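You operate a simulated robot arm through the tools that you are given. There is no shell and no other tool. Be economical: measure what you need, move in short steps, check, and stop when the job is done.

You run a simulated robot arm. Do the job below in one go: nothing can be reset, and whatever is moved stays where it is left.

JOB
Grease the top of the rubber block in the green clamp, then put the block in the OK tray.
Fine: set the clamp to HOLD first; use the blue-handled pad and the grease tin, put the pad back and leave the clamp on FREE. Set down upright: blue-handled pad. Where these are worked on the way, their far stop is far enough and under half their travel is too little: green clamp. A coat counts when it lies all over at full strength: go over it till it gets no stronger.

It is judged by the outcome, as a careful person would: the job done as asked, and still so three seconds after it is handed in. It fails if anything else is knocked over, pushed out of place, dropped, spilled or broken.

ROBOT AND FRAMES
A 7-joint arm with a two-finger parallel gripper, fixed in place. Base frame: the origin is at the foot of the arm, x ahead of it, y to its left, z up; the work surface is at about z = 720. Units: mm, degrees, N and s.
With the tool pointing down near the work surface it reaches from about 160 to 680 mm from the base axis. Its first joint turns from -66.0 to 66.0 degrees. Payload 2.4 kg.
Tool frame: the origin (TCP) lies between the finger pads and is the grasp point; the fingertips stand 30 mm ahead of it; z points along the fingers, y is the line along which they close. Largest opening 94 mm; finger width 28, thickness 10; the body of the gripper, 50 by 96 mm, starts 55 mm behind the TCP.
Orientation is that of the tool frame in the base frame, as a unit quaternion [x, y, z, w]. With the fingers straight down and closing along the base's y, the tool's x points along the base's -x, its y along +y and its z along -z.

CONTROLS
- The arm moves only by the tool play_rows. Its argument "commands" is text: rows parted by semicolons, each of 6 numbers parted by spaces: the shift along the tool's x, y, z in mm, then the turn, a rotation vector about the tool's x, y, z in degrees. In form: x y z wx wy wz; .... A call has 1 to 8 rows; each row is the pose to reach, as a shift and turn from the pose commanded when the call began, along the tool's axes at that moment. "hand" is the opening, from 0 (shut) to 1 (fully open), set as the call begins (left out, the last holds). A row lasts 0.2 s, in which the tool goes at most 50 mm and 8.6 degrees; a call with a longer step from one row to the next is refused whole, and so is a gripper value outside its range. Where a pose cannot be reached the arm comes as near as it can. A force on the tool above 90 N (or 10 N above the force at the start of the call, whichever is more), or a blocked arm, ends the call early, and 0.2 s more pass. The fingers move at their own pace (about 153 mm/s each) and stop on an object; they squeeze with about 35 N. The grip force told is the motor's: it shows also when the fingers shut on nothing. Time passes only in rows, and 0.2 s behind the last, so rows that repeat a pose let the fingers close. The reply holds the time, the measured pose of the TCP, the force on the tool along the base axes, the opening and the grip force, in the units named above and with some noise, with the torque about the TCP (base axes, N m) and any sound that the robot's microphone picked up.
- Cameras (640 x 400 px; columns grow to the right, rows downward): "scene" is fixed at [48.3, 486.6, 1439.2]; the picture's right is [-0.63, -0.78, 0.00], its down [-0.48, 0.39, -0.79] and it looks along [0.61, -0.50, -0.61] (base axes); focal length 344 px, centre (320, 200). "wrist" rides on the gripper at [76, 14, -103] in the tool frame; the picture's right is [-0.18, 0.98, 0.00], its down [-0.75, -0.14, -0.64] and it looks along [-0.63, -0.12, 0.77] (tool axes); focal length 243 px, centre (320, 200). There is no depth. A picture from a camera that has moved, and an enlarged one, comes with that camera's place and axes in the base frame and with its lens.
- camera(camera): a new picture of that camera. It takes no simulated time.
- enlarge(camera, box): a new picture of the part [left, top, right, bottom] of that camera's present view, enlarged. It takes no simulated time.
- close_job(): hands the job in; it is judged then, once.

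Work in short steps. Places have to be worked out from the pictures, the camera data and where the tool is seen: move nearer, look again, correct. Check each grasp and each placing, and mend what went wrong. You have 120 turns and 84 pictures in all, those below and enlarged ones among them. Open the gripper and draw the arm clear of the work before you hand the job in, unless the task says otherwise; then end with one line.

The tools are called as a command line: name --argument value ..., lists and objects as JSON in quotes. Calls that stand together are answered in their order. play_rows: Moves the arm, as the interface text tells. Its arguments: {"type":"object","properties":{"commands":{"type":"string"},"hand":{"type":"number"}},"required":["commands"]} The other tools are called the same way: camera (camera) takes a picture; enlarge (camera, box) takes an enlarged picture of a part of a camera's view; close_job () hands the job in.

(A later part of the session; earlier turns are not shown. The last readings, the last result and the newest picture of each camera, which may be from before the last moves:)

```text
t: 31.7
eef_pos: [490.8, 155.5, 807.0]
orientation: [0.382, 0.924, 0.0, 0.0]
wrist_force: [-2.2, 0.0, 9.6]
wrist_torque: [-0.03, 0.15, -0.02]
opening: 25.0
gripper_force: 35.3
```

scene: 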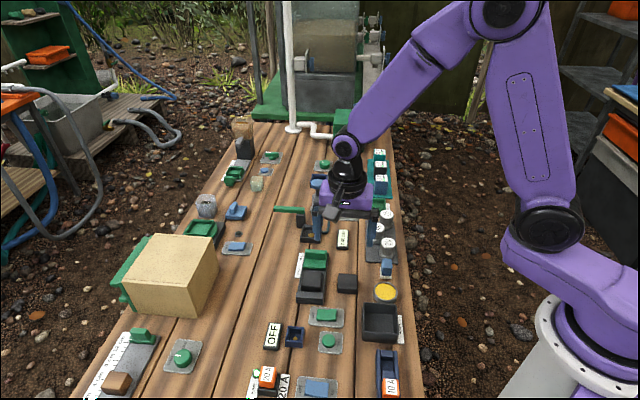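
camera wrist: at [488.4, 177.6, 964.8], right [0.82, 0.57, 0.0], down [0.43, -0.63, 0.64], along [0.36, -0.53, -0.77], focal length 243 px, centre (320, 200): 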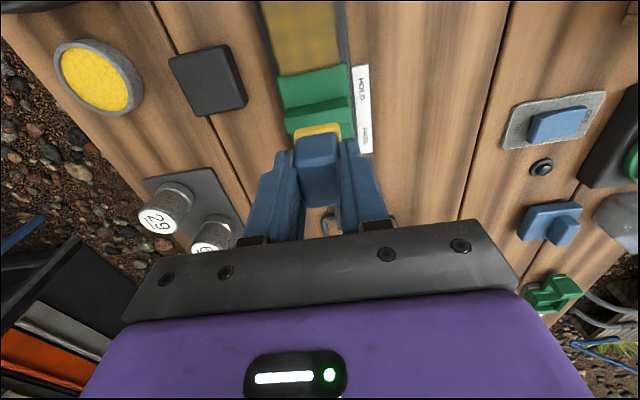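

About 10 N of contact — good. Serpentine strokes at this pressure.

play_rows --commands "4 -6 0 0 0 0; 8 -11 0 0 0 0; 8 -5 0 0 0 0; 8 1 0 0 0 0; 8 7 0 0 0 0; 8 11 0 0 0 0; 3 11 0 0 0 0; -3 11 0 0 0 0"

play_rows --commands "0 -6 0.3 0 0 0; 0 -12 0.3 0 0 0; 0 -18 0.3 0 0 0; 0 -22 0.3 0 0 0; 5 -22 0.3 0 0 0; 5 -15 0.3 0 0 0; 5 -7 0.3 0 0 0; 5 0 0.3 0 0 0"

camera --camera "wrist"

enlarge --camera "scene" --box '[280, 230, 350, 310]'

```text
t: 33.5
eef_pos: [500.1, 163.3, 806.1]
orientation: [0.38, 0.925, 0.002, 0.002]
wrist_force: [-6.9, 4.5, 12.1]
wrist_torque: [0.27, 0.46, -0.03]
opening: 24.6
gripper_force: 34.6
```

```text
t: 35.3
eef_pos: [495.7, 165.0, 807.0]
orientation: [0.382, 0.924, 0.002, 0.001]
wrist_force: [-5.2, -4.3, 12.5]
wrist_torque: [-0.28, 0.3, 0.0]
opening: 25.0
gripper_force: 35.1
```

```text
39 pictures are left
camera wrist: at [451.7, 228.0, 908.5], right [0.82, 0.57, 0.0], down [0.43, -0.63, 0.64], along [0.37, -0.53, -0.77], focal length 243 px, centre (320, 200)
```

wrist: 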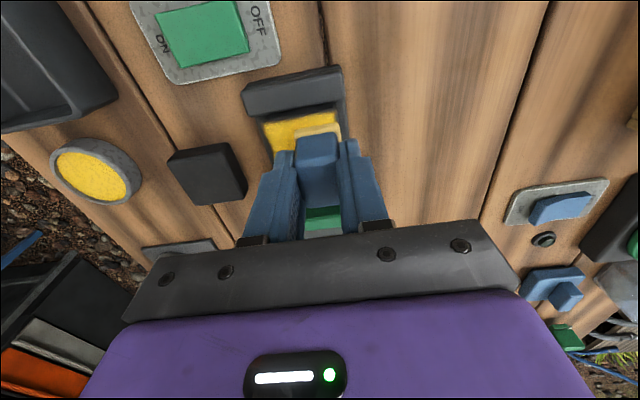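

```text
5.00 times, centred on (315, 270) of scene
camera zoom: at [48.0, 486.4, 1439.3], right [-0.63, -0.78, 0.0], down [-0.47, 0.39, -0.79], along [0.61, -0.5, -0.61], focal length 1718 px, centre (345, -150)
```

zoom: 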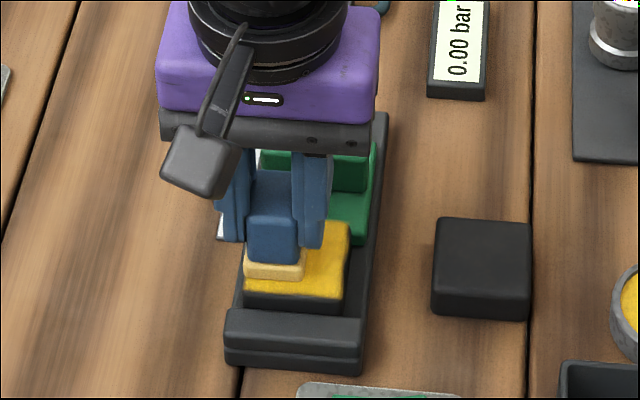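

The coat is strong yellow now and the pad is running pale. I lift to check coverage, heading back to the tin.

play_rows --commands "0 0 -10 0 0 0; 0 0 -40 0 0 0; 0 -45 -45 0 0 0; 0 -90 -45 0 0 0; 0 -90 -45 0 0 0"

enlarge --camera "scene" --box '[280, 230, 350, 310]'

camera --camera "wrist"

```text
t: 36.5
eef_pos: [432.1, 99.8, 850.9]
orientation: [0.382, 0.924, 0.001, 0.001]
wrist_force: [-0.8, 0.7, -0.4]
wrist_torque: [0.01, 0.02, 0.0]
opening: 24.6
gripper_force: 34.9
```

```text
5.00 times, centred on (315, 270) of scene
camera zoom: at [48.3, 486.6, 1439.2], right [-0.63, -0.78, 0.0], down [-0.48, 0.39, -0.79], along [0.61, -0.5, -0.61], focal length 1718 px, centre (345, -150)
```

zoom: 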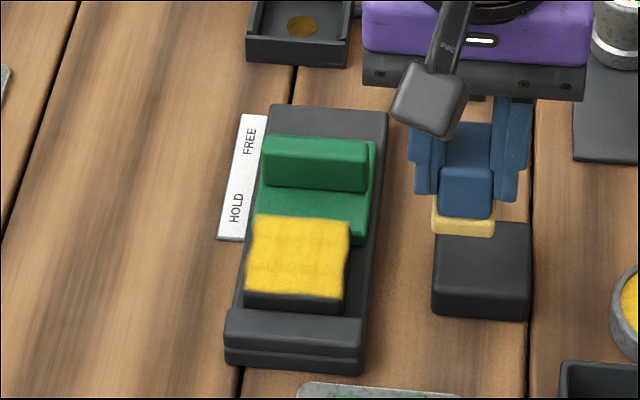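

```text
36 pictures are left
camera wrist: at [387.9, 163.8, 953.1], right [0.82, 0.57, 0.0], down [0.43, -0.63, 0.64], along [0.36, -0.53, -0.77], focal length 243 px, centre (320, 200)
```

wrist: 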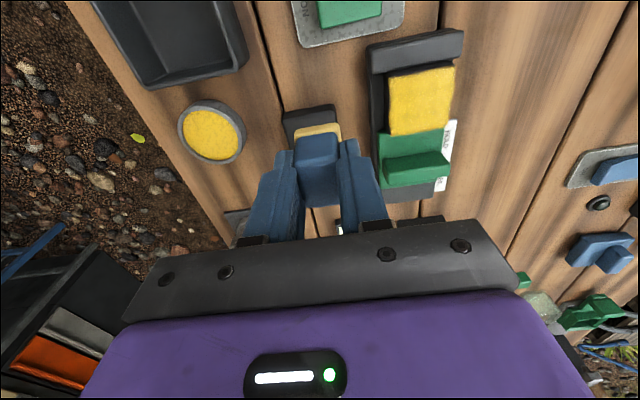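

enlarge --camera "wrist" --box '[360, 50, 470, 150]'

enlarge --camera "scene" --box '[300, 260, 330, 300]'

```text
4.00 times, centred on (415, 100) of wrist
camera zoom: at [387.9, 163.8, 953.1], right [0.82, 0.57, 0.0], down [0.43, -0.63, 0.64], along [0.36, -0.53, -0.77], focal length 970 px, centre (-60, 600)
```

zoom: 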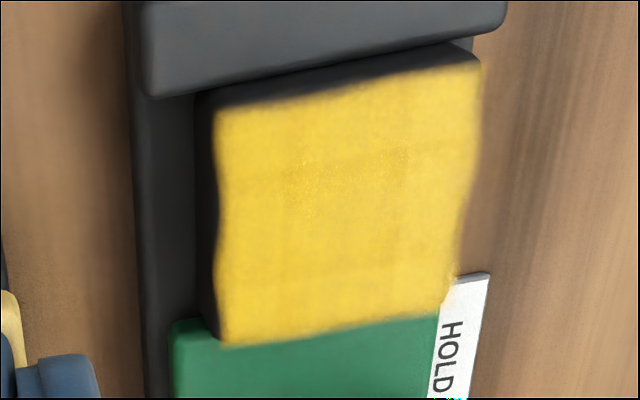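

```text
10.00 times, centred on (315, 280) of scene
camera zoom: at [48.3, 486.6, 1439.2], right [-0.63, -0.78, 0.0], down [-0.48, 0.39, -0.79], along [0.61, -0.5, -0.61], focal length 3436 px, centre (370, -600)
```

zoom: 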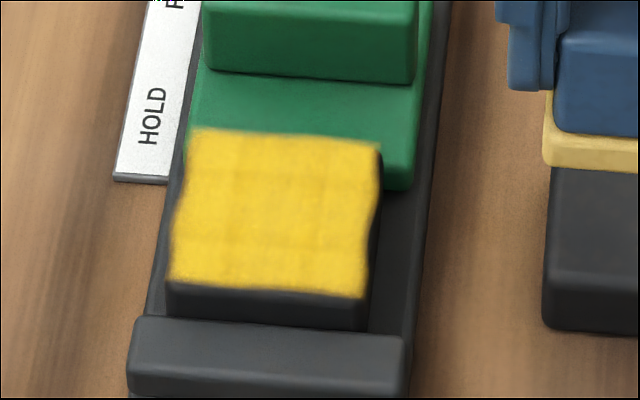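

Coverage is nearly complete with slightly weaker spots at the edges and middle. I reload the pad in the tin for a finishing pass.

play_rows --commands "-0.8 -40 0 0 0 0; -0.8 -80 0 0 0 0; -0.8 -104.2 0 0 0 0; -0.8 -104.2 20 0 0 0; -0.8 -104.2 50 0 0 0; -0.8 -104.2 60 0 0 0; -0.8 -104.2 62 0 0 0; -0.8 -104.2 64 0 0 0"

enlarge --camera "wrist" --box '[250, 60, 390, 220]'

```text
t: 38.3
eef_pos: [359.5, 26.6, 786.9]
orientation: [0.382, 0.924, 0.001, 0.0]
wrist_force: [-0.6, 2.4, 19.8]
wrist_torque: [0.13, 0.14, -0.04]
opening: 24.6
gripper_force: 35.7
```

```text
2.50 times, centred on (320, 140) of wrist
camera zoom: at [315.7, 90.7, 889.3], right [0.82, 0.57, 0.0], down [0.43, -0.63, 0.64], along [0.37, -0.53, -0.77], focal length 606 px, centre (320, 350)
```

zoom: 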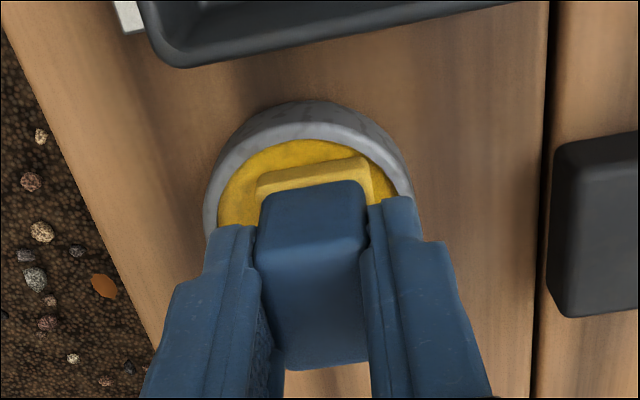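

Reloaded. Back to the block top.

play_rows --commands "0 0 -15 0 0 0; 0 0 -50 0 0 0; -1 48 -55 0 0 0; -1 96 -55 0 0 0; -1 144 -55 0 0 0; -1 182 -55 0 0 0; -1 182 -55 0 0 0"

play_rows --commands "0 0 20 0 0 0; 0 0 30 0 0 0; 0 0 34 0 0 0; 0 0 35 0 0 0; 0 0 36 0 0 0; 0 0 36 0 0 0"

```text
t: 39.9
eef_pos: [488.3, 154.1, 841.6]
orientation: [0.382, 0.924, 0.001, 0.0]
wrist_force: [0.4, -0.3, -0.1]
wrist_torque: [0.04, -0.03, 0.0]
opening: 24.4
gripper_force: 34.7
```

```text
t: 41.3
eef_pos: [487.8, 154.5, 806.1]
orientation: [0.382, 0.924, 0.0, 0.0]
wrist_force: [-5.8, -0.9, 22.6]
wrist_torque: [-0.04, 0.3, -0.06]
opening: 24.9
gripper_force: 34.5
```

22 N of contact; I ease 0.7 mm and stroke three full lanes with a bit more overlap on the thin edges.

play_rows --commands "4 -6 -0.7 0 0 0; 8 -13 -0.7 0 0 0; 8 -7 -0.7 0 0 0; 8 0 -0.7 0 0 0; 8 6 -0.7 0 0 0; 8 11 -0.7 0 0 0; 2 11 -0.7 0 0 0; 2 5 -0.7 0 0 0"

play_rows --commands "0 -6 0 0 0 0; 0 -12 0 0 0 0; 0 -18 0 0 0 0; -8 -18 0 0 0 0; -8 -12 0 0 0 0; -8 -5 0 0 0 0; -8 1 0 0 0 0; -8 6 0 0 0 0"

play_rows --commands "6 0 0.2 0 0 0; 12 0 0.2 0 0 0; 12 -6 0.2 0 0 0; 12 -12 0.2 0 0 0; 12 -18 0.2 0 0 0; 12 -24 0.2 0 0 0; 6 -24 0.2 0 0 0; 0 -24 0.2 0 0 0"

play_rows --commands "0 8 0 0 0 0; 6 14 0 0 0 0; 6 10 -10 0 0 0; 6 0 -40 0 0 0; 6 -45 -45 0 0 0; 6 -75 -45 0 0 0; 6 -75 -45 0 0 0"

camera --camera "wrist"

enlarge --camera "scene" --box '[300, 260, 330, 300]'

```text
t: 43.1
eef_pos: [492.4, 159.7, 807.2]
orientation: [0.382, 0.924, 0.002, 0.002]
wrist_force: [1.0, 1.0, 0.8]
wrist_torque: [0.01, -0.02, 0.0]
opening: 24.4
gripper_force: 34.3
```

```text
t: 44.9
eef_pos: [500.2, 158.3, 806.6]
orientation: [0.382, 0.924, 0.0, 0.0]
wrist_force: [0.5, 0.2, -0.1]
wrist_torque: [-0.03, 0.0, -0.01]
opening: 24.4
gripper_force: 34.9
```

```text
t: 46.7
eef_pos: [481.2, 140.1, 805.6]
orientation: [0.382, 0.924, 0.0, -0.001]
wrist_force: [-9.8, 9.8, 19.2]
wrist_torque: [0.57, 0.41, 0.09]
opening: 24.6
gripper_force: 35.2
```

```text
t: 48.3
eef_pos: [425.0, 90.2, 852.4]
orientation: [0.381, 0.924, 0.001, 0.0]
wrist_force: [0.1, -1.0, -0.1]
wrist_torque: [0.0, -0.02, -0.01]
opening: 24.6
gripper_force: 35.0
```

```text
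32 pictures are left
camera wrist: at [381.4, 153.6, 954.2], right [0.82, 0.57, 0.0], down [0.43, -0.63, 0.64], along [0.36, -0.53, -0.77], focal length 243 px, centre (320, 200)
```

wrist: 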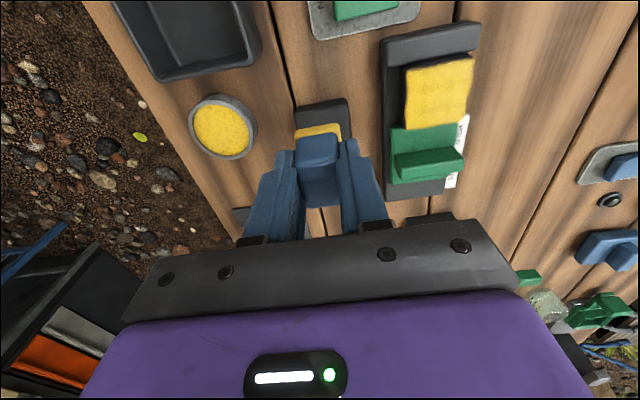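

```text
10.00 times, centred on (315, 280) of scene
camera zoom: at [48.3, 486.6, 1439.2], right [-0.63, -0.78, 0.0], down [-0.48, 0.39, -0.79], along [0.61, -0.5, -0.61], focal length 3436 px, centre (370, -600)
```

zoom: 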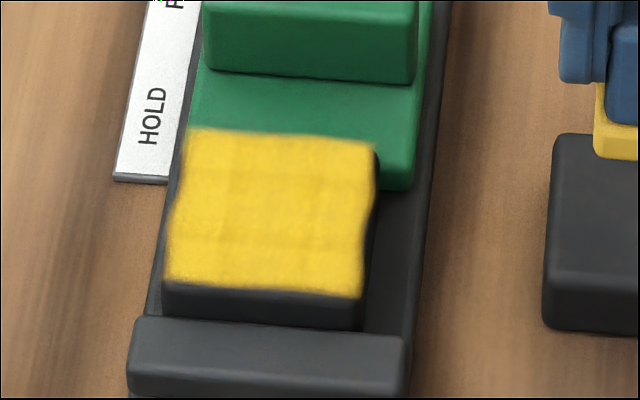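

enlarge --camera "wrist" --box '[375, 20, 485, 200]'

enlarge --camera "wrist" --box '[395, 45, 485, 135]'

```text
2.22 times, centred on (430, 110) of wrist
camera zoom: at [381.4, 153.6, 954.2], right [0.82, 0.57, 0.0], down [0.43, -0.63, 0.64], along [0.36, -0.53, -0.77], focal length 539 px, centre (76, 400)
```

zoom: 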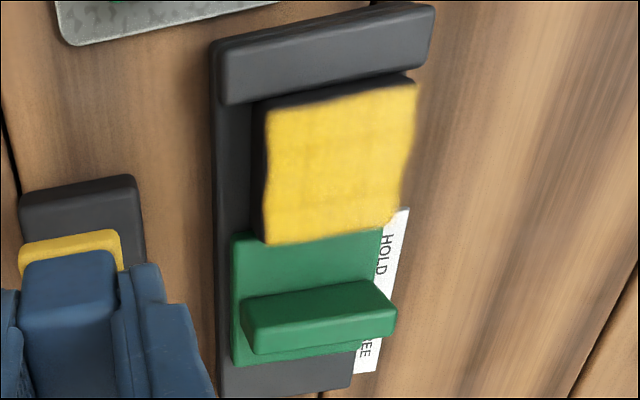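

```text
4.44 times, centred on (440, 90) of wrist
camera zoom: at [381.4, 153.6, 954.2], right [0.82, 0.57, 0.0], down [0.43, -0.63, 0.64], along [0.36, -0.53, -0.77], focal length 1078 px, centre (-213, 689)
```

zoom: 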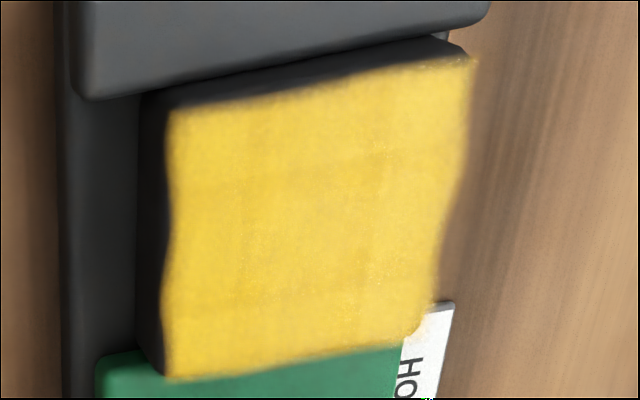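

The top is covered; some passes had lost contact, so I make one more full pass at steady pressure to saturate it.

play_rows --commands "0 45 0 0 0 0; 0 90.5 0 0 0 0; 0 90.5 30 0 0 0; 0 90.5 40 0 0 0; 0 90.5 43 0 0 0; 0 90.5 45 0 0 0; 0 90.5 46 0 0 0; 0 90.5 46 0 0 0"

```text
t: 50.1
eef_pos: [490.9, 155.8, 806.8]
orientation: [0.382, 0.924, 0.002, 0.001]
wrist_force: [-3.4, -1.1, 23.4]
wrist_torque: [-0.13, 0.18, 0.0]
opening: 24.6
gripper_force: 34.7
```

23 N; stroking lanes with the pressure kept.

play_rows --commands "4 -5 -0.2 0 0 0; 7 -11 -0.2 0 0 0; 7 -6 -0.2 0 0 0; 7 -1 -0.2 0 0 0; 7 4 -0.2 0 0 0; 7 9 -0.2 0 0 0; 3 9 -0.2 0 0 0; 0 9 -0.2 0 0 0"

play_rows --commands "0 -5 0 0 0 0; 0 -10 0 0 0 0; 0 -15 0 0 0 0; 0 -20 0 0 0 0; -7 -20 0 0 0 0; -7 -14 0 0 0 0; -7 -8 0 0 0 0; -7 -1 0 0 0 0"

play_rows --commands "5 0 0 0 0 0; 10 0 0 0 0 0; 14 -5 0 0 0 0; 14 -10 0 0 0 0; 14 -15 0 0 0 0; 14 -20 0 0 0 0; 7 -20 0 0 0 0; 0 -20 0 0 0 0"

play_rows --commands "0 8 0 0 0 0; 6 12 0 0 0 0; 6 8 -10 0 0 0; 6 0 -40 0 0 0; 6 -45 -45 0 0 0; 6 -75 -45 0 0 0; 6 -75 -45 0 0 0"

enlarge --camera "wrist" --box '[375, 30, 485, 140]'

enlarge --camera "scene" --box '[300, 260, 330, 300]'

```text
t: 51.5
eef_pos: [482.3, 158.7, 806.0]
orientation: [0.387, 0.922, -0.01, -0.01]
wrist_force: [-9.9, -6.0, 29.2]
wrist_torque: [-0.22, 0.04, -0.02]
opening: 24.7
gripper_force: 34.9
stopped in row 6: the force on the tool passed its limit (the readings are from after the stop); the commanded pose is now the measured one
```

```text
t: 53.1
eef_pos: [476.3, 143.2, 806.8]
orientation: [0.39, 0.921, -0.018, -0.021]
wrist_force: [-9.8, -2.8, 27.4]
wrist_torque: [-0.22, -0.1, -0.12]
opening: 24.6
gripper_force: 35.0
stopped in row 8: the force on the tool passed its limit (the readings are from after the stop); the commanded pose is now the measured one
```

```text
t: 55.0
eef_pos: [462.3, 129.1, 805.0]
orientation: [0.39, 0.921, -0.02, -0.023]
wrist_force: [-0.1, 0.7, -0.1]
wrist_torque: [0.01, 0.01, 0.0]
opening: 24.5
gripper_force: 35.0
```

```text
t: 56.5
eef_pos: [405.8, 84.3, 852.9]
orientation: [0.389, 0.921, -0.017, -0.02]
wrist_force: [-0.4, 0.8, -0.8]
wrist_torque: [-0.01, -0.01, 0.01]
opening: 24.3
gripper_force: 35.2
```

```text
3.64 times, centred on (430, 85) of wrist
camera zoom: at [368.1, 150.6, 955.8], right [0.83, 0.55, -0.05], down [0.46, -0.63, 0.63], along [0.32, -0.55, -0.78], focal length 882 px, centre (-80, 618)
```

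zoom: 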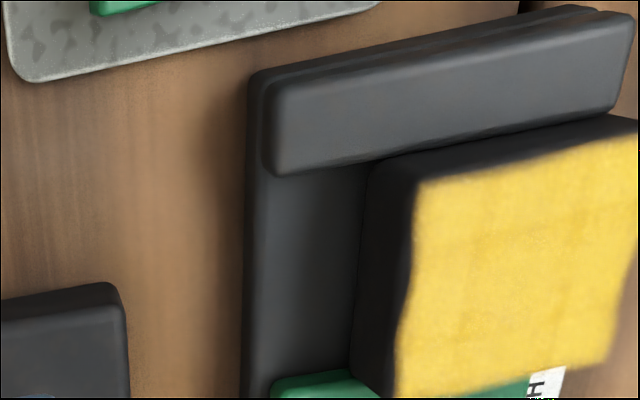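

```text
10.00 times, centred on (315, 280) of scene
camera zoom: at [48.3, 486.6, 1439.2], right [-0.63, -0.78, 0.0], down [-0.48, 0.39, -0.79], along [0.61, -0.5, -0.61], focal length 3436 px, centre (370, -600)
```

zoom: 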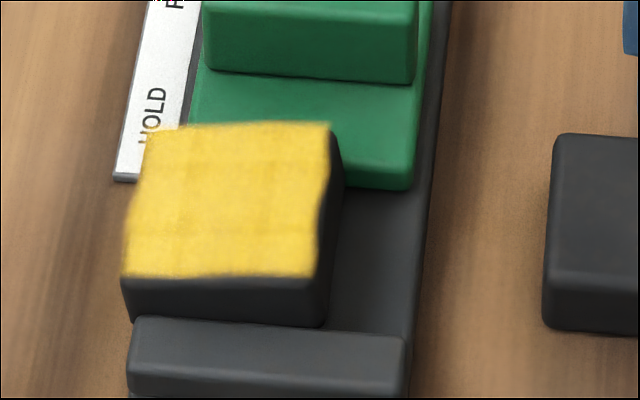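

Friction shifted the block ~9 mm sideways in the clamp (still gripped) and tilted the tool slightly. I straighten the tool and inspect the coat closely.

play_rows --commands "0 0 0 -1.4 -0.7 -0.4; 0 0 0 -2.7 -1.4 -0.8; 0 0 0 -2.7 -1.4 -0.8"

camera --camera "wrist"

```text
t: 57.4
eef_pos: [405.9, 83.6, 853.7]
orientation: [0.383, 0.924, -0.001, -0.001]
wrist_force: [0.0, 0.4, 0.6]
wrist_torque: [-0.03, 0.01, -0.01]
opening: 24.7
gripper_force: 35.2
```

```text
26 pictures are left
camera wrist: at [362.5, 147.4, 955.6], right [0.83, 0.56, 0.0], down [0.43, -0.63, 0.64], along [0.36, -0.53, -0.77], focal length 243 px, centre (320, 200)
```

wrist: 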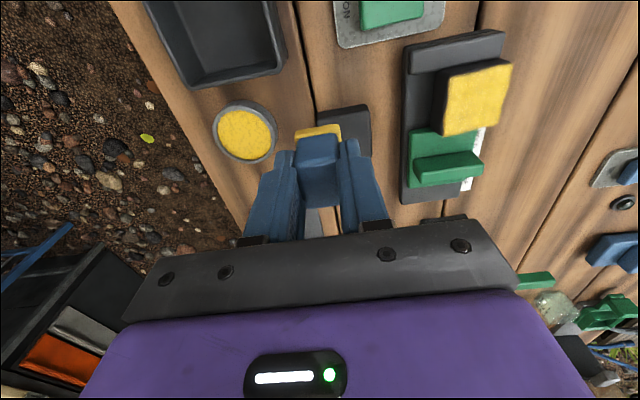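

enlarge --camera "wrist" --box '[425, 50, 525, 145]'

```text
4.21 times, centred on (475, 98) of wrist
camera zoom: at [362.5, 147.4, 955.6], right [0.83, 0.56, 0.0], down [0.43, -0.63, 0.64], along [0.36, -0.53, -0.77], focal length 1022 px, centre (-333, 632)
```

zoom: 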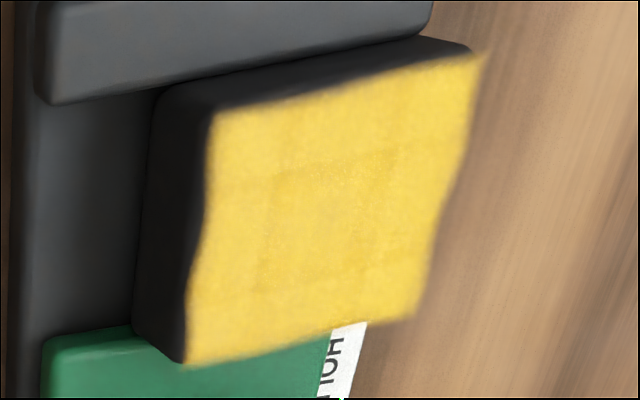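

The coat is bright all over. The block now centres ≈ (499, 165); I do one gentle verification pass, stroking only toward -y so it is nudged back, not further out.

play_rows --commands "0 45 0 0 0 0; 0 90 0 0 0 0; -1.9 133.7 0 0 0 0; -1.9 133.7 30 0 0 0; -1.9 133.7 42 0 0 0; -1.9 133.7 45 0 0 0; -1.9 133.7 46 0 0 0; -1.9 133.7 46.5 0 0 0"

```text
t: 59.1
eef_pos: [503.0, 175.9, 807.6]
orientation: [0.383, 0.924, 0.0, 0.0]
wrist_force: [-1.2, -2.0, 11.5]
wrist_torque: [-0.15, 0.27, 0.03]
opening: 24.3
gripper_force: 35.2
```

12 N contact. Stroke in -y in small steps along the near lane.

play_rows --commands "0 -4 0 0 0 0; 0 -8 0 0 0 0; 0 -12 0 0 0 0; 0 -16 0 0 0 0; 0 -20 0 0 0 0; 0 -22 0 0 0 0"

```text
t: 60.5
eef_pos: [486.8, 159.8, 808.9]
orientation: [0.383, 0.924, -0.001, -0.002]
wrist_force: [1.0, 1.9, 3.3]
wrist_torque: [0.1, -0.02, -0.01]
opening: 24.7
gripper_force: 34.9
```

play_rows --commands "0 0 -4 0 0 0; -6 22 -4 0 0 0; -6 22 0.5 0 0 0; -6 17 0.5 0 0 0; -6 12 0.5 0 0 0; -6 7 0.5 0 0 0; -6 2 0.5 0 0 0; -6 -1 0.5 0 0 0"

play_rows --commands "0 0 -4 0 0 0; -6 22 -4 0 0 0; -6 22 0.3 0 0 0; -6 17 0.3 0 0 0; -6 12 0.3 0 0 0; -6 7 0.3 0 0 0; -6 2 0.3 0 0 0; -6 -1 0.3 0 0 0"

play_rows --commands "0 0 -10 0 0 0; 0 -5 -40 0 0 0; 6 -45 -45 0 0 0; 8 -85 -45 0 0 0; 8 -85 -45 0 0 0"

camera --camera "wrist"

enlarge --camera "scene" --box '[300, 260, 330, 300]'

```text
t: 62.4
eef_pos: [490.1, 155.9, 808.9]
orientation: [0.384, 0.924, -0.001, -0.001]
wrist_force: [1.2, 2.1, 2.3]
wrist_torque: [0.09, -0.03, 0.01]
opening: 25.1
gripper_force: 35.0
```

```text
t: 64.2
eef_pos: [493.8, 149.8, 807.0]
orientation: [0.383, 0.924, 0.0, -0.002]
wrist_force: [2.6, 1.8, 3.6]
wrist_torque: [0.14, -0.07, -0.06]
opening: 24.6
gripper_force: 35.0
```

```text
t: 65.3
eef_pos: [427.6, 96.9, 850.3]
orientation: [0.384, 0.923, -0.001, -0.001]
wrist_force: [0.2, -0.2, -0.4]
wrist_torque: [0.0, 0.0, 0.02]
opening: 25.1
gripper_force: 34.7
```

```text
24 pictures are left
camera wrist: at [382.9, 159.5, 953.2], right [0.83, 0.56, 0.0], down [0.43, -0.63, 0.64], along [0.36, -0.53, -0.77], focal length 243 px, centre (320, 200)
```

wrist: 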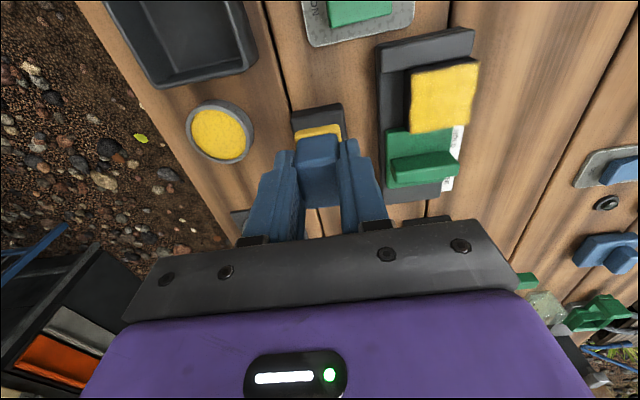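

```text
10.00 times, centred on (315, 280) of scene
camera zoom: at [48.3, 486.6, 1439.2], right [-0.63, -0.78, 0.0], down [-0.48, 0.39, -0.79], along [0.61, -0.5, -0.61], focal length 3436 px, centre (370, -600)
```

zoom: 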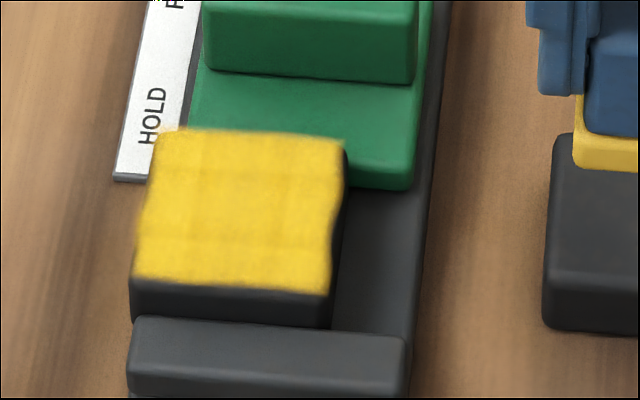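

The coat no longer changes — full strength. Now returning the pad to its original spot (406, -28).

play_rows --commands "-15 -25 0 0 0 0; -30 -50 0 0 0 0; -45 -75 0 0 0 0; -60 -95 0 0 0 0; -73.3 -103.8 0 0 0 0; -73.3 -103.8 25 0 0 0; -73.3 -103.8 50 0 0 0; -73.3 -103.8 50 0 0 0"

enlarge --camera "wrist" --box '[230, 0, 390, 240]'

enlarge --camera "scene" --box '[350, 210, 430, 310]'

```text
t: 67.2
eef_pos: [409.0, -29.6, 802.6]
orientation: [0.383, 0.924, -0.001, 0.0]
wrist_force: [-0.1, -0.1, 0.0]
wrist_torque: [0.0, -0.02, 0.0]
opening: 24.8
gripper_force: 34.5
```

```text
1.67 times, centred on (310, 120) of wrist
camera zoom: at [364.6, 34.4, 904.9], right [0.83, 0.56, 0.0], down [0.43, -0.63, 0.64], along [0.36, -0.53, -0.77], focal length 404 px, centre (337, 333)
```

zoom: 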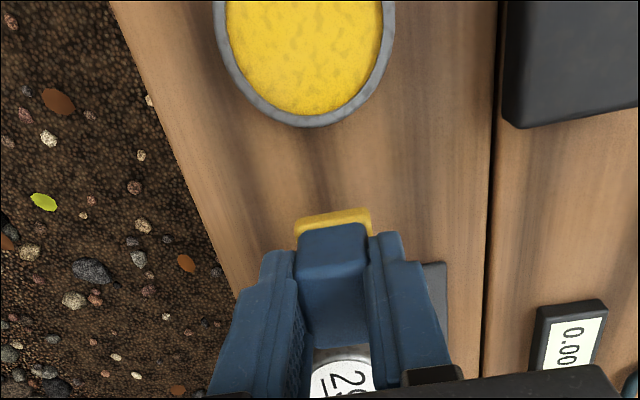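

```text
4.00 times, centred on (390, 260) of scene
camera zoom: at [48.3, 486.6, 1439.2], right [-0.63, -0.78, 0.0], down [-0.48, 0.39, -0.79], along [0.61, -0.5, -0.61], focal length 1374 px, centre (40, -40)
```

zoom: 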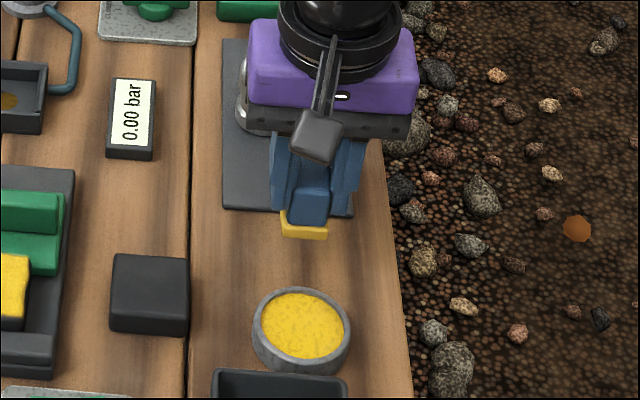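

I correct 3 mm toward the tin and lower onto the table.

play_rows --commands "3 -1 10 0 0 0; 3 -1 22 0 0 0; 3 -1 27 0 0 0; 3 -1 30 0 0 0; 3 -1 32 0 0 0"

```text
t: 68.3
eef_pos: [404.7, -27.3, 770.7]
orientation: [0.384, 0.923, 0.0, -0.001]
wrist_force: [-1.1, -0.3, 4.6]
wrist_torque: [0.06, 0.08, 0.02]
opening: 24.8
gripper_force: 34.8
```

Touching the table (4.6 N). I open to clear the handle and rise.

play_rows --commands "0 0 0 0 0 0; 0 0 0 0 0 0; 0 0 0 0 0 0" --hand 0.6

play_rows --commands "0 0 -10 0 0 0; 0 0 -45 0 0 0; 0 0 -90 0 0 0; 0 0 -130 0 0 0; 0 0 -130 0 0 0"

camera --camera "wrist"

```text
t: 69.2
eef_pos: [403.2, -27.5, 770.8]
orientation: [0.384, 0.924, -0.001, 0.0]
wrist_force: [0.2, 0.9, -0.6]
wrist_torque: [-0.01, -0.01, -0.01]
opening: 56.4
gripper_force: 0.1
```

```text
t: 70.3
eef_pos: [404.1, -28.1, 900.0]
orientation: [0.383, 0.924, 0.0, -0.001]
wrist_force: [-0.1, -0.1, 0.0]
wrist_torque: [0.0, -0.04, 0.03]
opening: 56.3
gripper_force: 0.0
```

```text
20 pictures are left
camera wrist: at [361.4, 36.3, 1002.0], right [0.83, 0.56, 0.0], down [0.43, -0.63, 0.64], along [0.36, -0.53, -0.77], focal length 243 px, centre (320, 200)
```

wrist: 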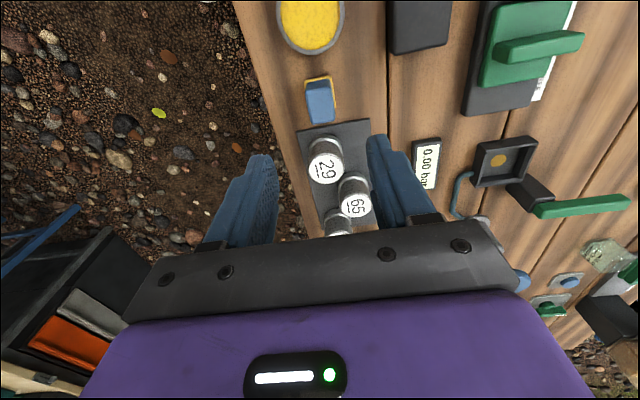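

Pad is back upright in place. Next, over to the clamp ridge at (530, 112) with the fingers along the slide axis.

play_rows --commands "1 20 0 0 0 -8.5; 2 45 0 0 0 -17; 4 70 0 0 0 -25.5; 5 95 0 0 0 -34; 6 120 0 0 0 -42.5; 8 145 0 0 0 -51; 9 170 0 0 0 -59.5; 9.9 188 0 0 0 -68" --hand 0.26

play_rows --commands "0 0 0 0 0 -8; 0 0 0 0 0 -16; 0 0 20 0 0 -22; 0 0 50 0 0 -22; 0 0 50 0 0 -22"

camera --camera "wrist"

```text
t: 72.2
eef_pos: [530.9, 111.1, 901.4]
orientation: [-0.2, 0.98, 0.0, 0.0]
wrist_force: [0.5, 0.0, -0.2]
wrist_torque: [0.0, -0.04, 0.03]
opening: 24.4
gripper_force: 0.0
```

```text
t: 73.3
eef_pos: [531.5, 112.7, 851.3]
orientation: [-0.383, 0.924, 0.0, 0.001]
wrist_force: [0.5, -0.2, 0.0]
wrist_torque: [0.0, 0.04, -0.01]
opening: 24.3
gripper_force: 0.2
```

```text
19 pictures are left
camera wrist: at [467.5, 68.2, 954.0], right [-0.56, 0.83, 0.0], down [0.63, 0.43, 0.64], along [0.53, 0.36, -0.77], focal length 243 px, centre (320, 200)
```

wrist: 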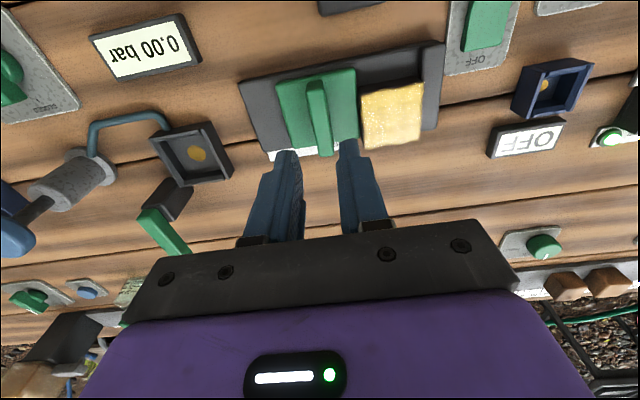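

The ridge is centred between the fingers. I descend, grip and slide back to FREE.

play_rows --commands "0 0 30 0 0 0; 0 0 50 0 0 0; 0 0 60 0 0 0; 0 0 69 0 0 0; 0 0 69 0 0 0"

play_rows --commands "0 0 0 0 0 0; 0 0 0 0 0 0" --hand 0

play_rows --commands "0 -4 0 0 0 0; 0 -9 0 0 0 0; 0 -14 0 0 0 0; 0 -19 0 0 0 0; 0 -24 0 0 0 0; 0 -28 0 0 0 0; 0 -28 0 0 0 0"

camera --camera "wrist"

```text
t: 74.5
eef_pos: [531.1, 112.7, 782.5]
orientation: [-0.382, 0.924, 0.0, -0.001]
wrist_force: [0.3, -0.2, -0.3]
wrist_torque: [0.02, 0.0, -0.01]
opening: 24.5
gripper_force: 0.0
```

```text
t: 75.2
eef_pos: [530.4, 112.0, 782.0]
orientation: [-0.382, 0.924, 0.0, 0.0]
wrist_force: [0.4, 1.0, -1.7]
wrist_torque: [0.03, -0.06, 0.1]
opening: 13.2
gripper_force: 44.7
```

```text
t: 76.8
eef_pos: [551.7, 92.9, 781.8]
orientation: [-0.382, 0.924, 0.0, -0.001]
wrist_force: [0.1, -4.6, 10.6]
wrist_torque: [0.29, -0.38, 0.19]
opening: 13.0
gripper_force: 44.8
```

```text
18 pictures are left
camera wrist: at [487.1, 48.2, 884.1], right [-0.56, 0.83, 0.0], down [0.63, 0.43, 0.64], along [0.53, 0.36, -0.77], focal length 243 px, centre (320, 200)
```

wrist: 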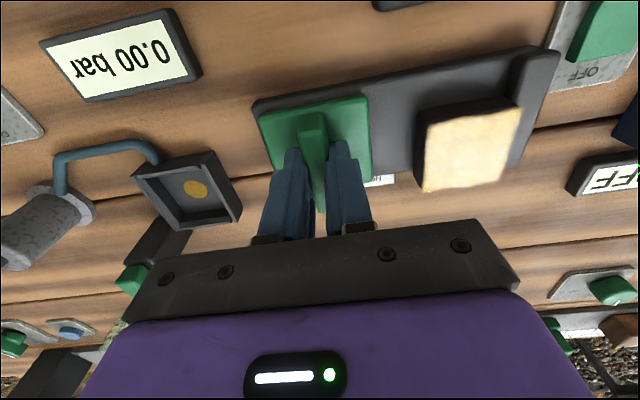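

Slider is back where it began; nudging to feel the FREE stop.

play_rows --commands "0 -2 0 0 0 0; 0 -4 0 0 0 0; 0 -4 0 0 0 0"

```text
t: 77.5
eef_pos: [552.4, 90.7, 781.0]
orientation: [-0.383, 0.924, 0.001, -0.002]
wrist_force: [-11.0, 6.5, 30.6]
wrist_torque: [-0.06, 0.36, -0.12]
opening: 13.2
gripper_force: 45.2
```

FREE stop reached (~33 N). I back off, release, rise, then turn and go above the block.

play_rows --commands "0 3 0 0 0 0; 0 3 0 0 0 0"

play_rows --commands "0 0 0 0 0 0; 0 0 0 0 0 0; 0 0 -30 0 0 0; 0 0 -75 0 0 0; 0 0 -120 0 0 0" --hand 0.25

play_rows --commands "-2 10 0 0 0 8.5; -4 22 0 0 0 17; -6 34 0 0 0 25.5; -8 46 0 0 0 34; -10 58 0 0 0 42.5; -12 70 0 0 0 51; -14 80 0 0 0 59.5; -15 88 0 0 0 68" --hand 0.8

play_rows --commands "0 0 0 0 0 8; 0 0 0 0 0 16; 0 0 20 0 0 22; 0 0 40 0 0 22; 0 0 40 0 0 22"

camera --camera "wrist"

enlarge --camera "scene" --box '[280, 220, 360, 320]'

```text
t: 78.2
eef_pos: [550.8, 91.4, 781.4]
orientation: [-0.381, 0.925, -0.001, 0.001]
wrist_force: [-0.3, 2.5, 26.9]
wrist_torque: [-0.15, 0.37, 0.16]
opening: 13.2
gripper_force: 44.6
```

```text
t: 79.3
eef_pos: [549.9, 92.5, 903.4]
orientation: [-0.382, 0.924, 0.001, -0.002]
wrist_force: [-0.1, 0.1, 0.3]
wrist_torque: [-0.01, 0.01, 0.0]
opening: 23.6
gripper_force: 0.0
```

```text
t: 81.2
eef_pos: [499.3, 165.4, 902.1]
orientation: [0.201, 0.98, 0.0, -0.001]
wrist_force: [0.5, 0.8, -0.2]
wrist_torque: [-0.01, -0.02, -0.02]
opening: 75.4
gripper_force: 0.1
```

```text
t: 82.3
eef_pos: [498.4, 164.1, 861.1]
orientation: [0.383, 0.924, -0.001, -0.001]
wrist_force: [0.0, 0.5, 0.4]
wrist_torque: [0.01, -0.03, -0.04]
opening: 75.5
gripper_force: 0.0
```

```text
17 pictures are left
camera wrist: at [454.7, 228.1, 964.0], right [0.83, 0.56, 0.0], down [0.43, -0.63, 0.64], along [0.36, -0.53, -0.77], focal length 243 px, centre (320, 200)
```

wrist: 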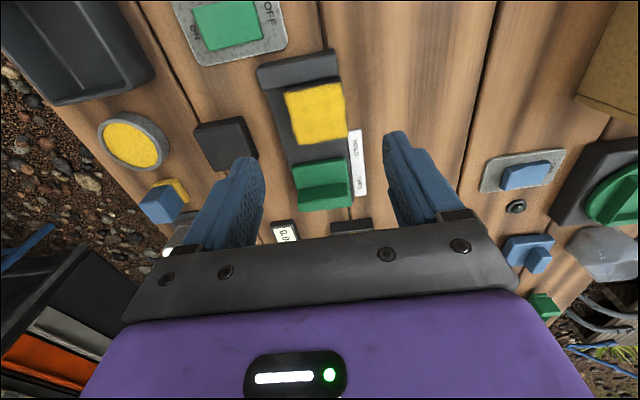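

```text
4.00 times, centred on (320, 270) of scene
camera zoom: at [48.3, 486.6, 1439.2], right [-0.63, -0.78, 0.0], down [-0.48, 0.39, -0.79], along [0.61, -0.5, -0.61], focal length 1374 px, centre (320, -80)
```

zoom: 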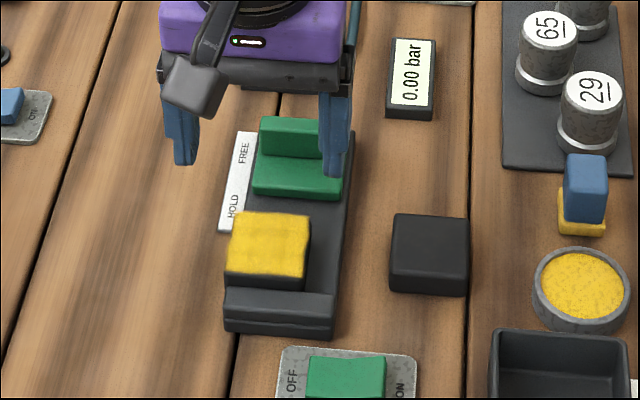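

Block is centred under the open gripper (within 2 mm) and stands alone. I descend to grip its sides below the greased top.

play_rows --commands "1 -1.5 30 0 0 0; 1 -1.5 60 0 0 0; 1 -1.5 78 0 0 0; 1 -1.5 86 0 0 0; 1 -1.5 90 0 0 0; 1 -1.5 90 0 0 0"

camera --camera "wrist"

```text
t: 83.8
eef_pos: [496.0, 163.8, 772.7]
orientation: [0.384, 0.923, -0.002, -0.001]
wrist_force: [-0.3, 0.6, -0.1]
wrist_torque: [-0.01, -0.02, 0.04]
opening: 75.3
gripper_force: 0.0
```

```text
15 pictures are left
camera wrist: at [452.4, 227.3, 873.9], right [0.83, 0.56, 0.0], down [0.43, -0.63, 0.64], along [0.36, -0.53, -0.77], focal length 243 px, centre (320, 200)
```

wrist: 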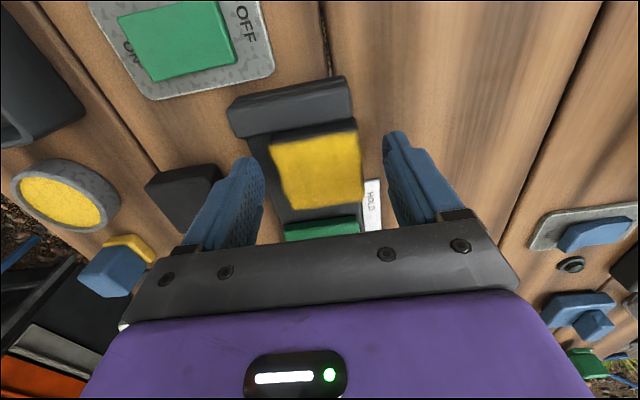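

Fingers straddle the block with no contact. Closing 2 mm lower.

play_rows --commands "0 0 2 0 0 0; 0 0 2 0 0 0"

play_rows --commands "0 0 0 0 0 0; 0 0 0 0 0 0; 0 0 0 0 0 0" --hand 0

play_rows --commands "0 0 -5 0 0 0; 0 0 -20 0 0 0; 0 0 -50 0 0 0; 0 0 -90 0 0 0; 0 0 -90 0 0 0"

camera --camera "wrist"

enlarge --camera "scene" --box '[270, 130, 430, 330]'

```text
t: 84.3
eef_pos: [496.9, 163.8, 768.9]
orientation: [0.383, 0.924, -0.001, -0.001]
wrist_force: [-0.1, -0.3, 0.0]
wrist_torque: [0.02, 0.02, -0.01]
opening: 75.1
gripper_force: 0.1
```

```text
t: 85.2
eef_pos: [498.1, 163.6, 769.7]
orientation: [0.384, 0.923, -0.001, 0.0]
wrist_force: [-0.3, 0.2, -0.1]
wrist_torque: [0.03, -0.02, 0.01]
opening: 48.8
gripper_force: 34.9
```

```text
t: 86.3
eef_pos: [498.6, 164.4, 859.3]
orientation: [0.384, 0.924, -0.001, -0.001]
wrist_force: [0.8, 0.1, -0.1]
wrist_torque: [0.01, 0.02, 0.02]
opening: 49.0
gripper_force: 35.2
```

```text
14 pictures are left
camera wrist: at [455.8, 227.7, 961.0], right [0.83, 0.56, 0.0], down [0.43, -0.63, 0.64], along [0.36, -0.53, -0.77], focal length 243 px, centre (320, 200)
```

wrist: 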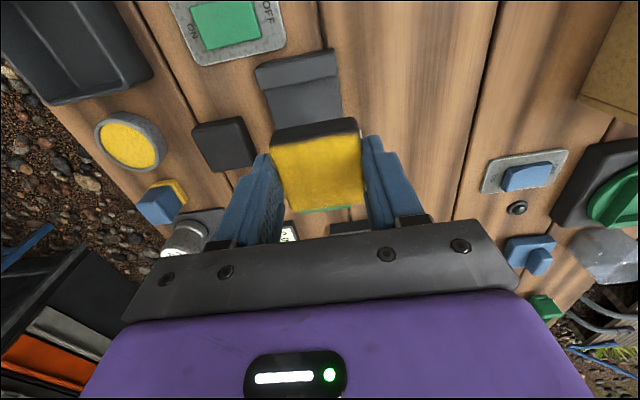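

```text
2.00 times, centred on (350, 230) of scene
camera zoom: at [48.3, 486.6, 1439.2], right [-0.63, -0.78, 0.0], down [-0.48, 0.39, -0.79], along [0.61, -0.5, -0.61], focal length 687 px, centre (260, 140)
```

zoom: 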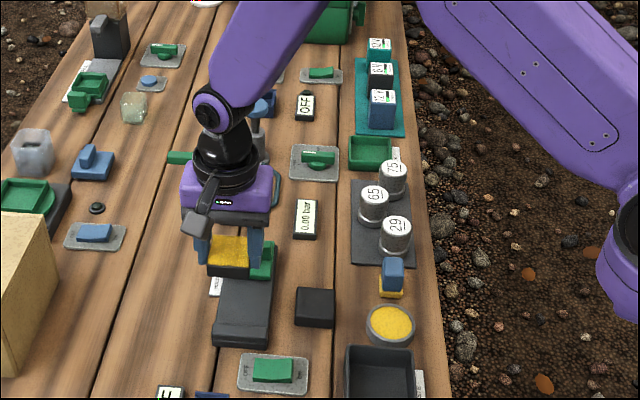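

Block held firmly, coat intact. The OK tray is near (611, -206); I carry the block there high.

play_rows --commands "-40 -21 -20 0 0 0; -80 -42 -40 0 0 0; -120 -64 -40 0 0 0; -160 -85 -40 0 0 0; -200 -106 -40 0 0 0; -240 -127 -40 0 0 0; -280 -149 -40 0 0 0; -280 -149 -40 0 0 0"

play_rows --commands "-30 -16 0 0 0 0; -50 -28 0 0 0 0; -61 -33 0 0 0 0; -61 -33 0 0 0 0"

camera --camera "wrist"

enlarge --camera "scene" --box '[330, 130, 430, 230]'

```text
t: 88.2
eef_pos: [593.2, -140.2, 899.0]
orientation: [0.383, 0.924, -0.001, -0.001]
wrist_force: [0.4, 0.1, -0.6]
wrist_torque: [-0.02, 0.0, -0.01]
opening: 48.7
gripper_force: 35.2
```

```text
t: 89.2
eef_pos: [611.4, -206.8, 900.3]
orientation: [0.383, 0.924, 0.0, -0.001]
wrist_force: [0.3, -0.5, -0.3]
wrist_torque: [-0.02, 0.03, -0.01]
opening: 49.0
gripper_force: 35.0
```

```text
12 pictures are left
camera wrist: at [567.4, -142.3, 1002.7], right [0.83, 0.56, 0.0], down [0.43, -0.63, 0.64], along [0.36, -0.53, -0.77], focal length 243 px, centre (320, 200)
```

wrist: 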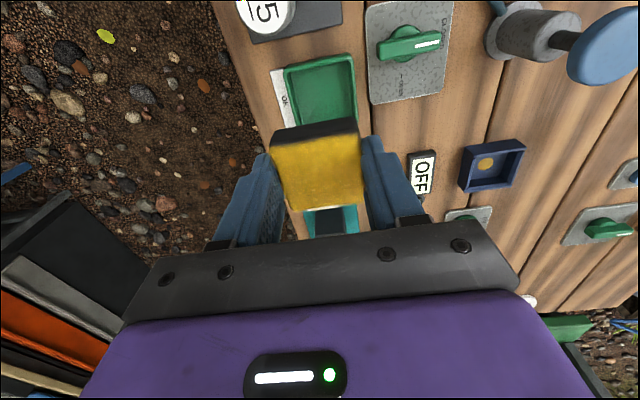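

```text
4.00 times, centred on (380, 180) of scene
camera zoom: at [48.4, 486.6, 1439.2], right [-0.63, -0.78, 0.0], down [-0.48, 0.39, -0.79], along [0.61, -0.5, -0.61], focal length 1374 px, centre (80, 280)
```

zoom: 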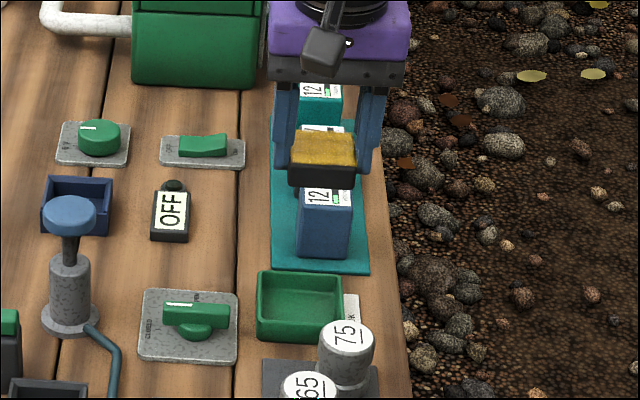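

The tray lies a bit nearer than the tool. Enlarging to measure the tray.

enlarge --camera "wrist" --box '[230, 0, 400, 150]'

```text
2.67 times, centred on (315, 75) of wrist
camera zoom: at [567.4, -142.3, 1002.7], right [0.83, 0.56, 0.0], down [0.43, -0.63, 0.64], along [0.36, -0.53, -0.77], focal length 647 px, centre (333, 533)
```

zoom: 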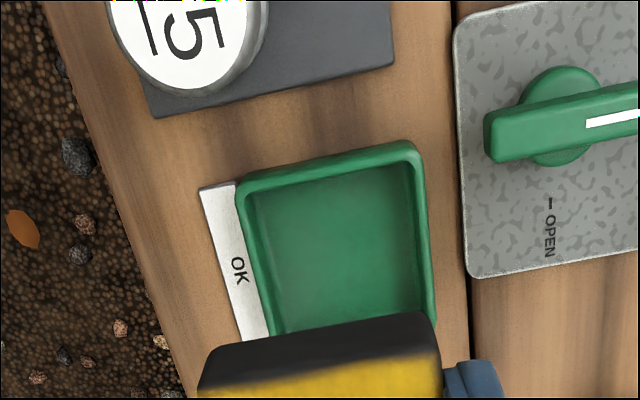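

enlarge --camera "scene" --box '[385, 190, 425, 220]'

```text
13.33 times, centred on (405, 205) of scene
camera zoom: at [48.4, 486.6, 1439.2], right [-0.63, -0.78, 0.0], down [-0.48, 0.39, -0.79], along [0.61, -0.5, -0.61], focal length 4581 px, centre (-813, 133)
```

zoom: 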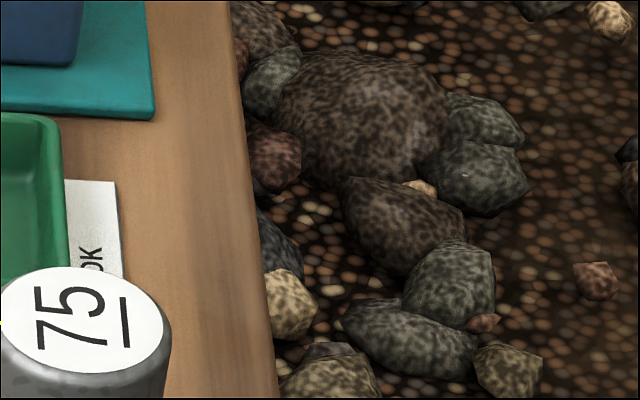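

enlarge --camera "scene" --box '[355, 192, 397, 220]'

```text
14.29 times, centred on (376, 206) of scene
camera zoom: at [48.4, 486.6, 1439.2], right [-0.63, -0.78, 0.0], down [-0.48, 0.39, -0.79], along [0.61, -0.5, -0.61], focal length 4908 px, centre (-480, 114)
```

zoom: 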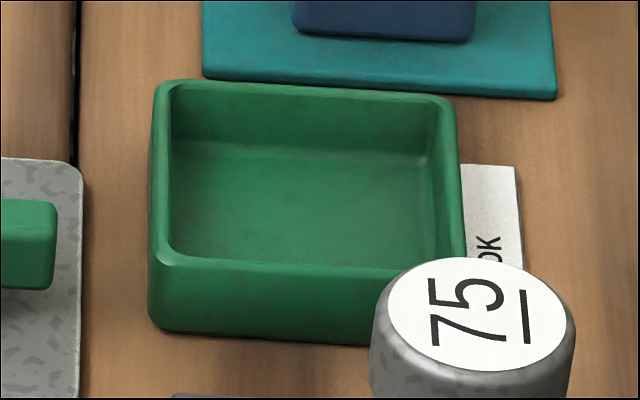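

Tray ≈ 67 mm square, rim ≈ z 740, centred ≈ (612, -206) — almost right below. I lower partway and check alignment.

play_rows --commands "-1 1.5 30 0 0 0; -1 1.5 60 0 0 0; -1 1.5 85 0 0 0; -1 1.5 100 0 0 0; -1 1.5 100 0 0 0"

enlarge --camera "wrist" --box '[220, 40, 420, 220]'

enlarge --camera "scene" --box '[345, 165, 405, 225]'

```text
t: 90.3
eef_pos: [612.5, -205.8, 799.5]
orientation: [0.384, 0.923, 0.0, 0.0]
wrist_force: [-0.9, 0.6, -0.1]
wrist_torque: [0.0, 0.01, -0.04]
opening: 48.8
gripper_force: 34.9
```

```text
2.22 times, centred on (320, 130) of wrist
camera zoom: at [569.5, -141.8, 902.1], right [0.83, 0.56, 0.0], down [0.43, -0.63, 0.64], along [0.36, -0.53, -0.77], focal length 539 px, centre (320, 356)
```

zoom: 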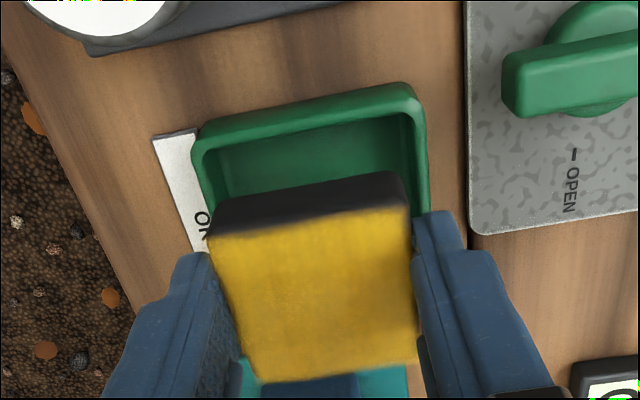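

```text
6.67 times, centred on (375, 195) of scene
camera zoom: at [48.3, 486.6, 1439.2], right [-0.63, -0.78, 0.0], down [-0.48, 0.39, -0.79], along [0.61, -0.5, -0.61], focal length 2291 px, centre (-47, 233)
```

zoom: 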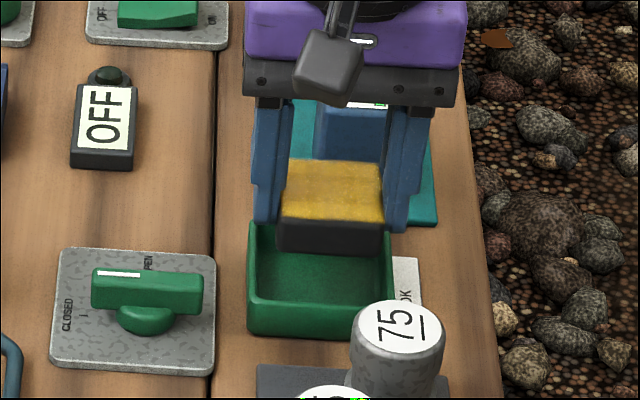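

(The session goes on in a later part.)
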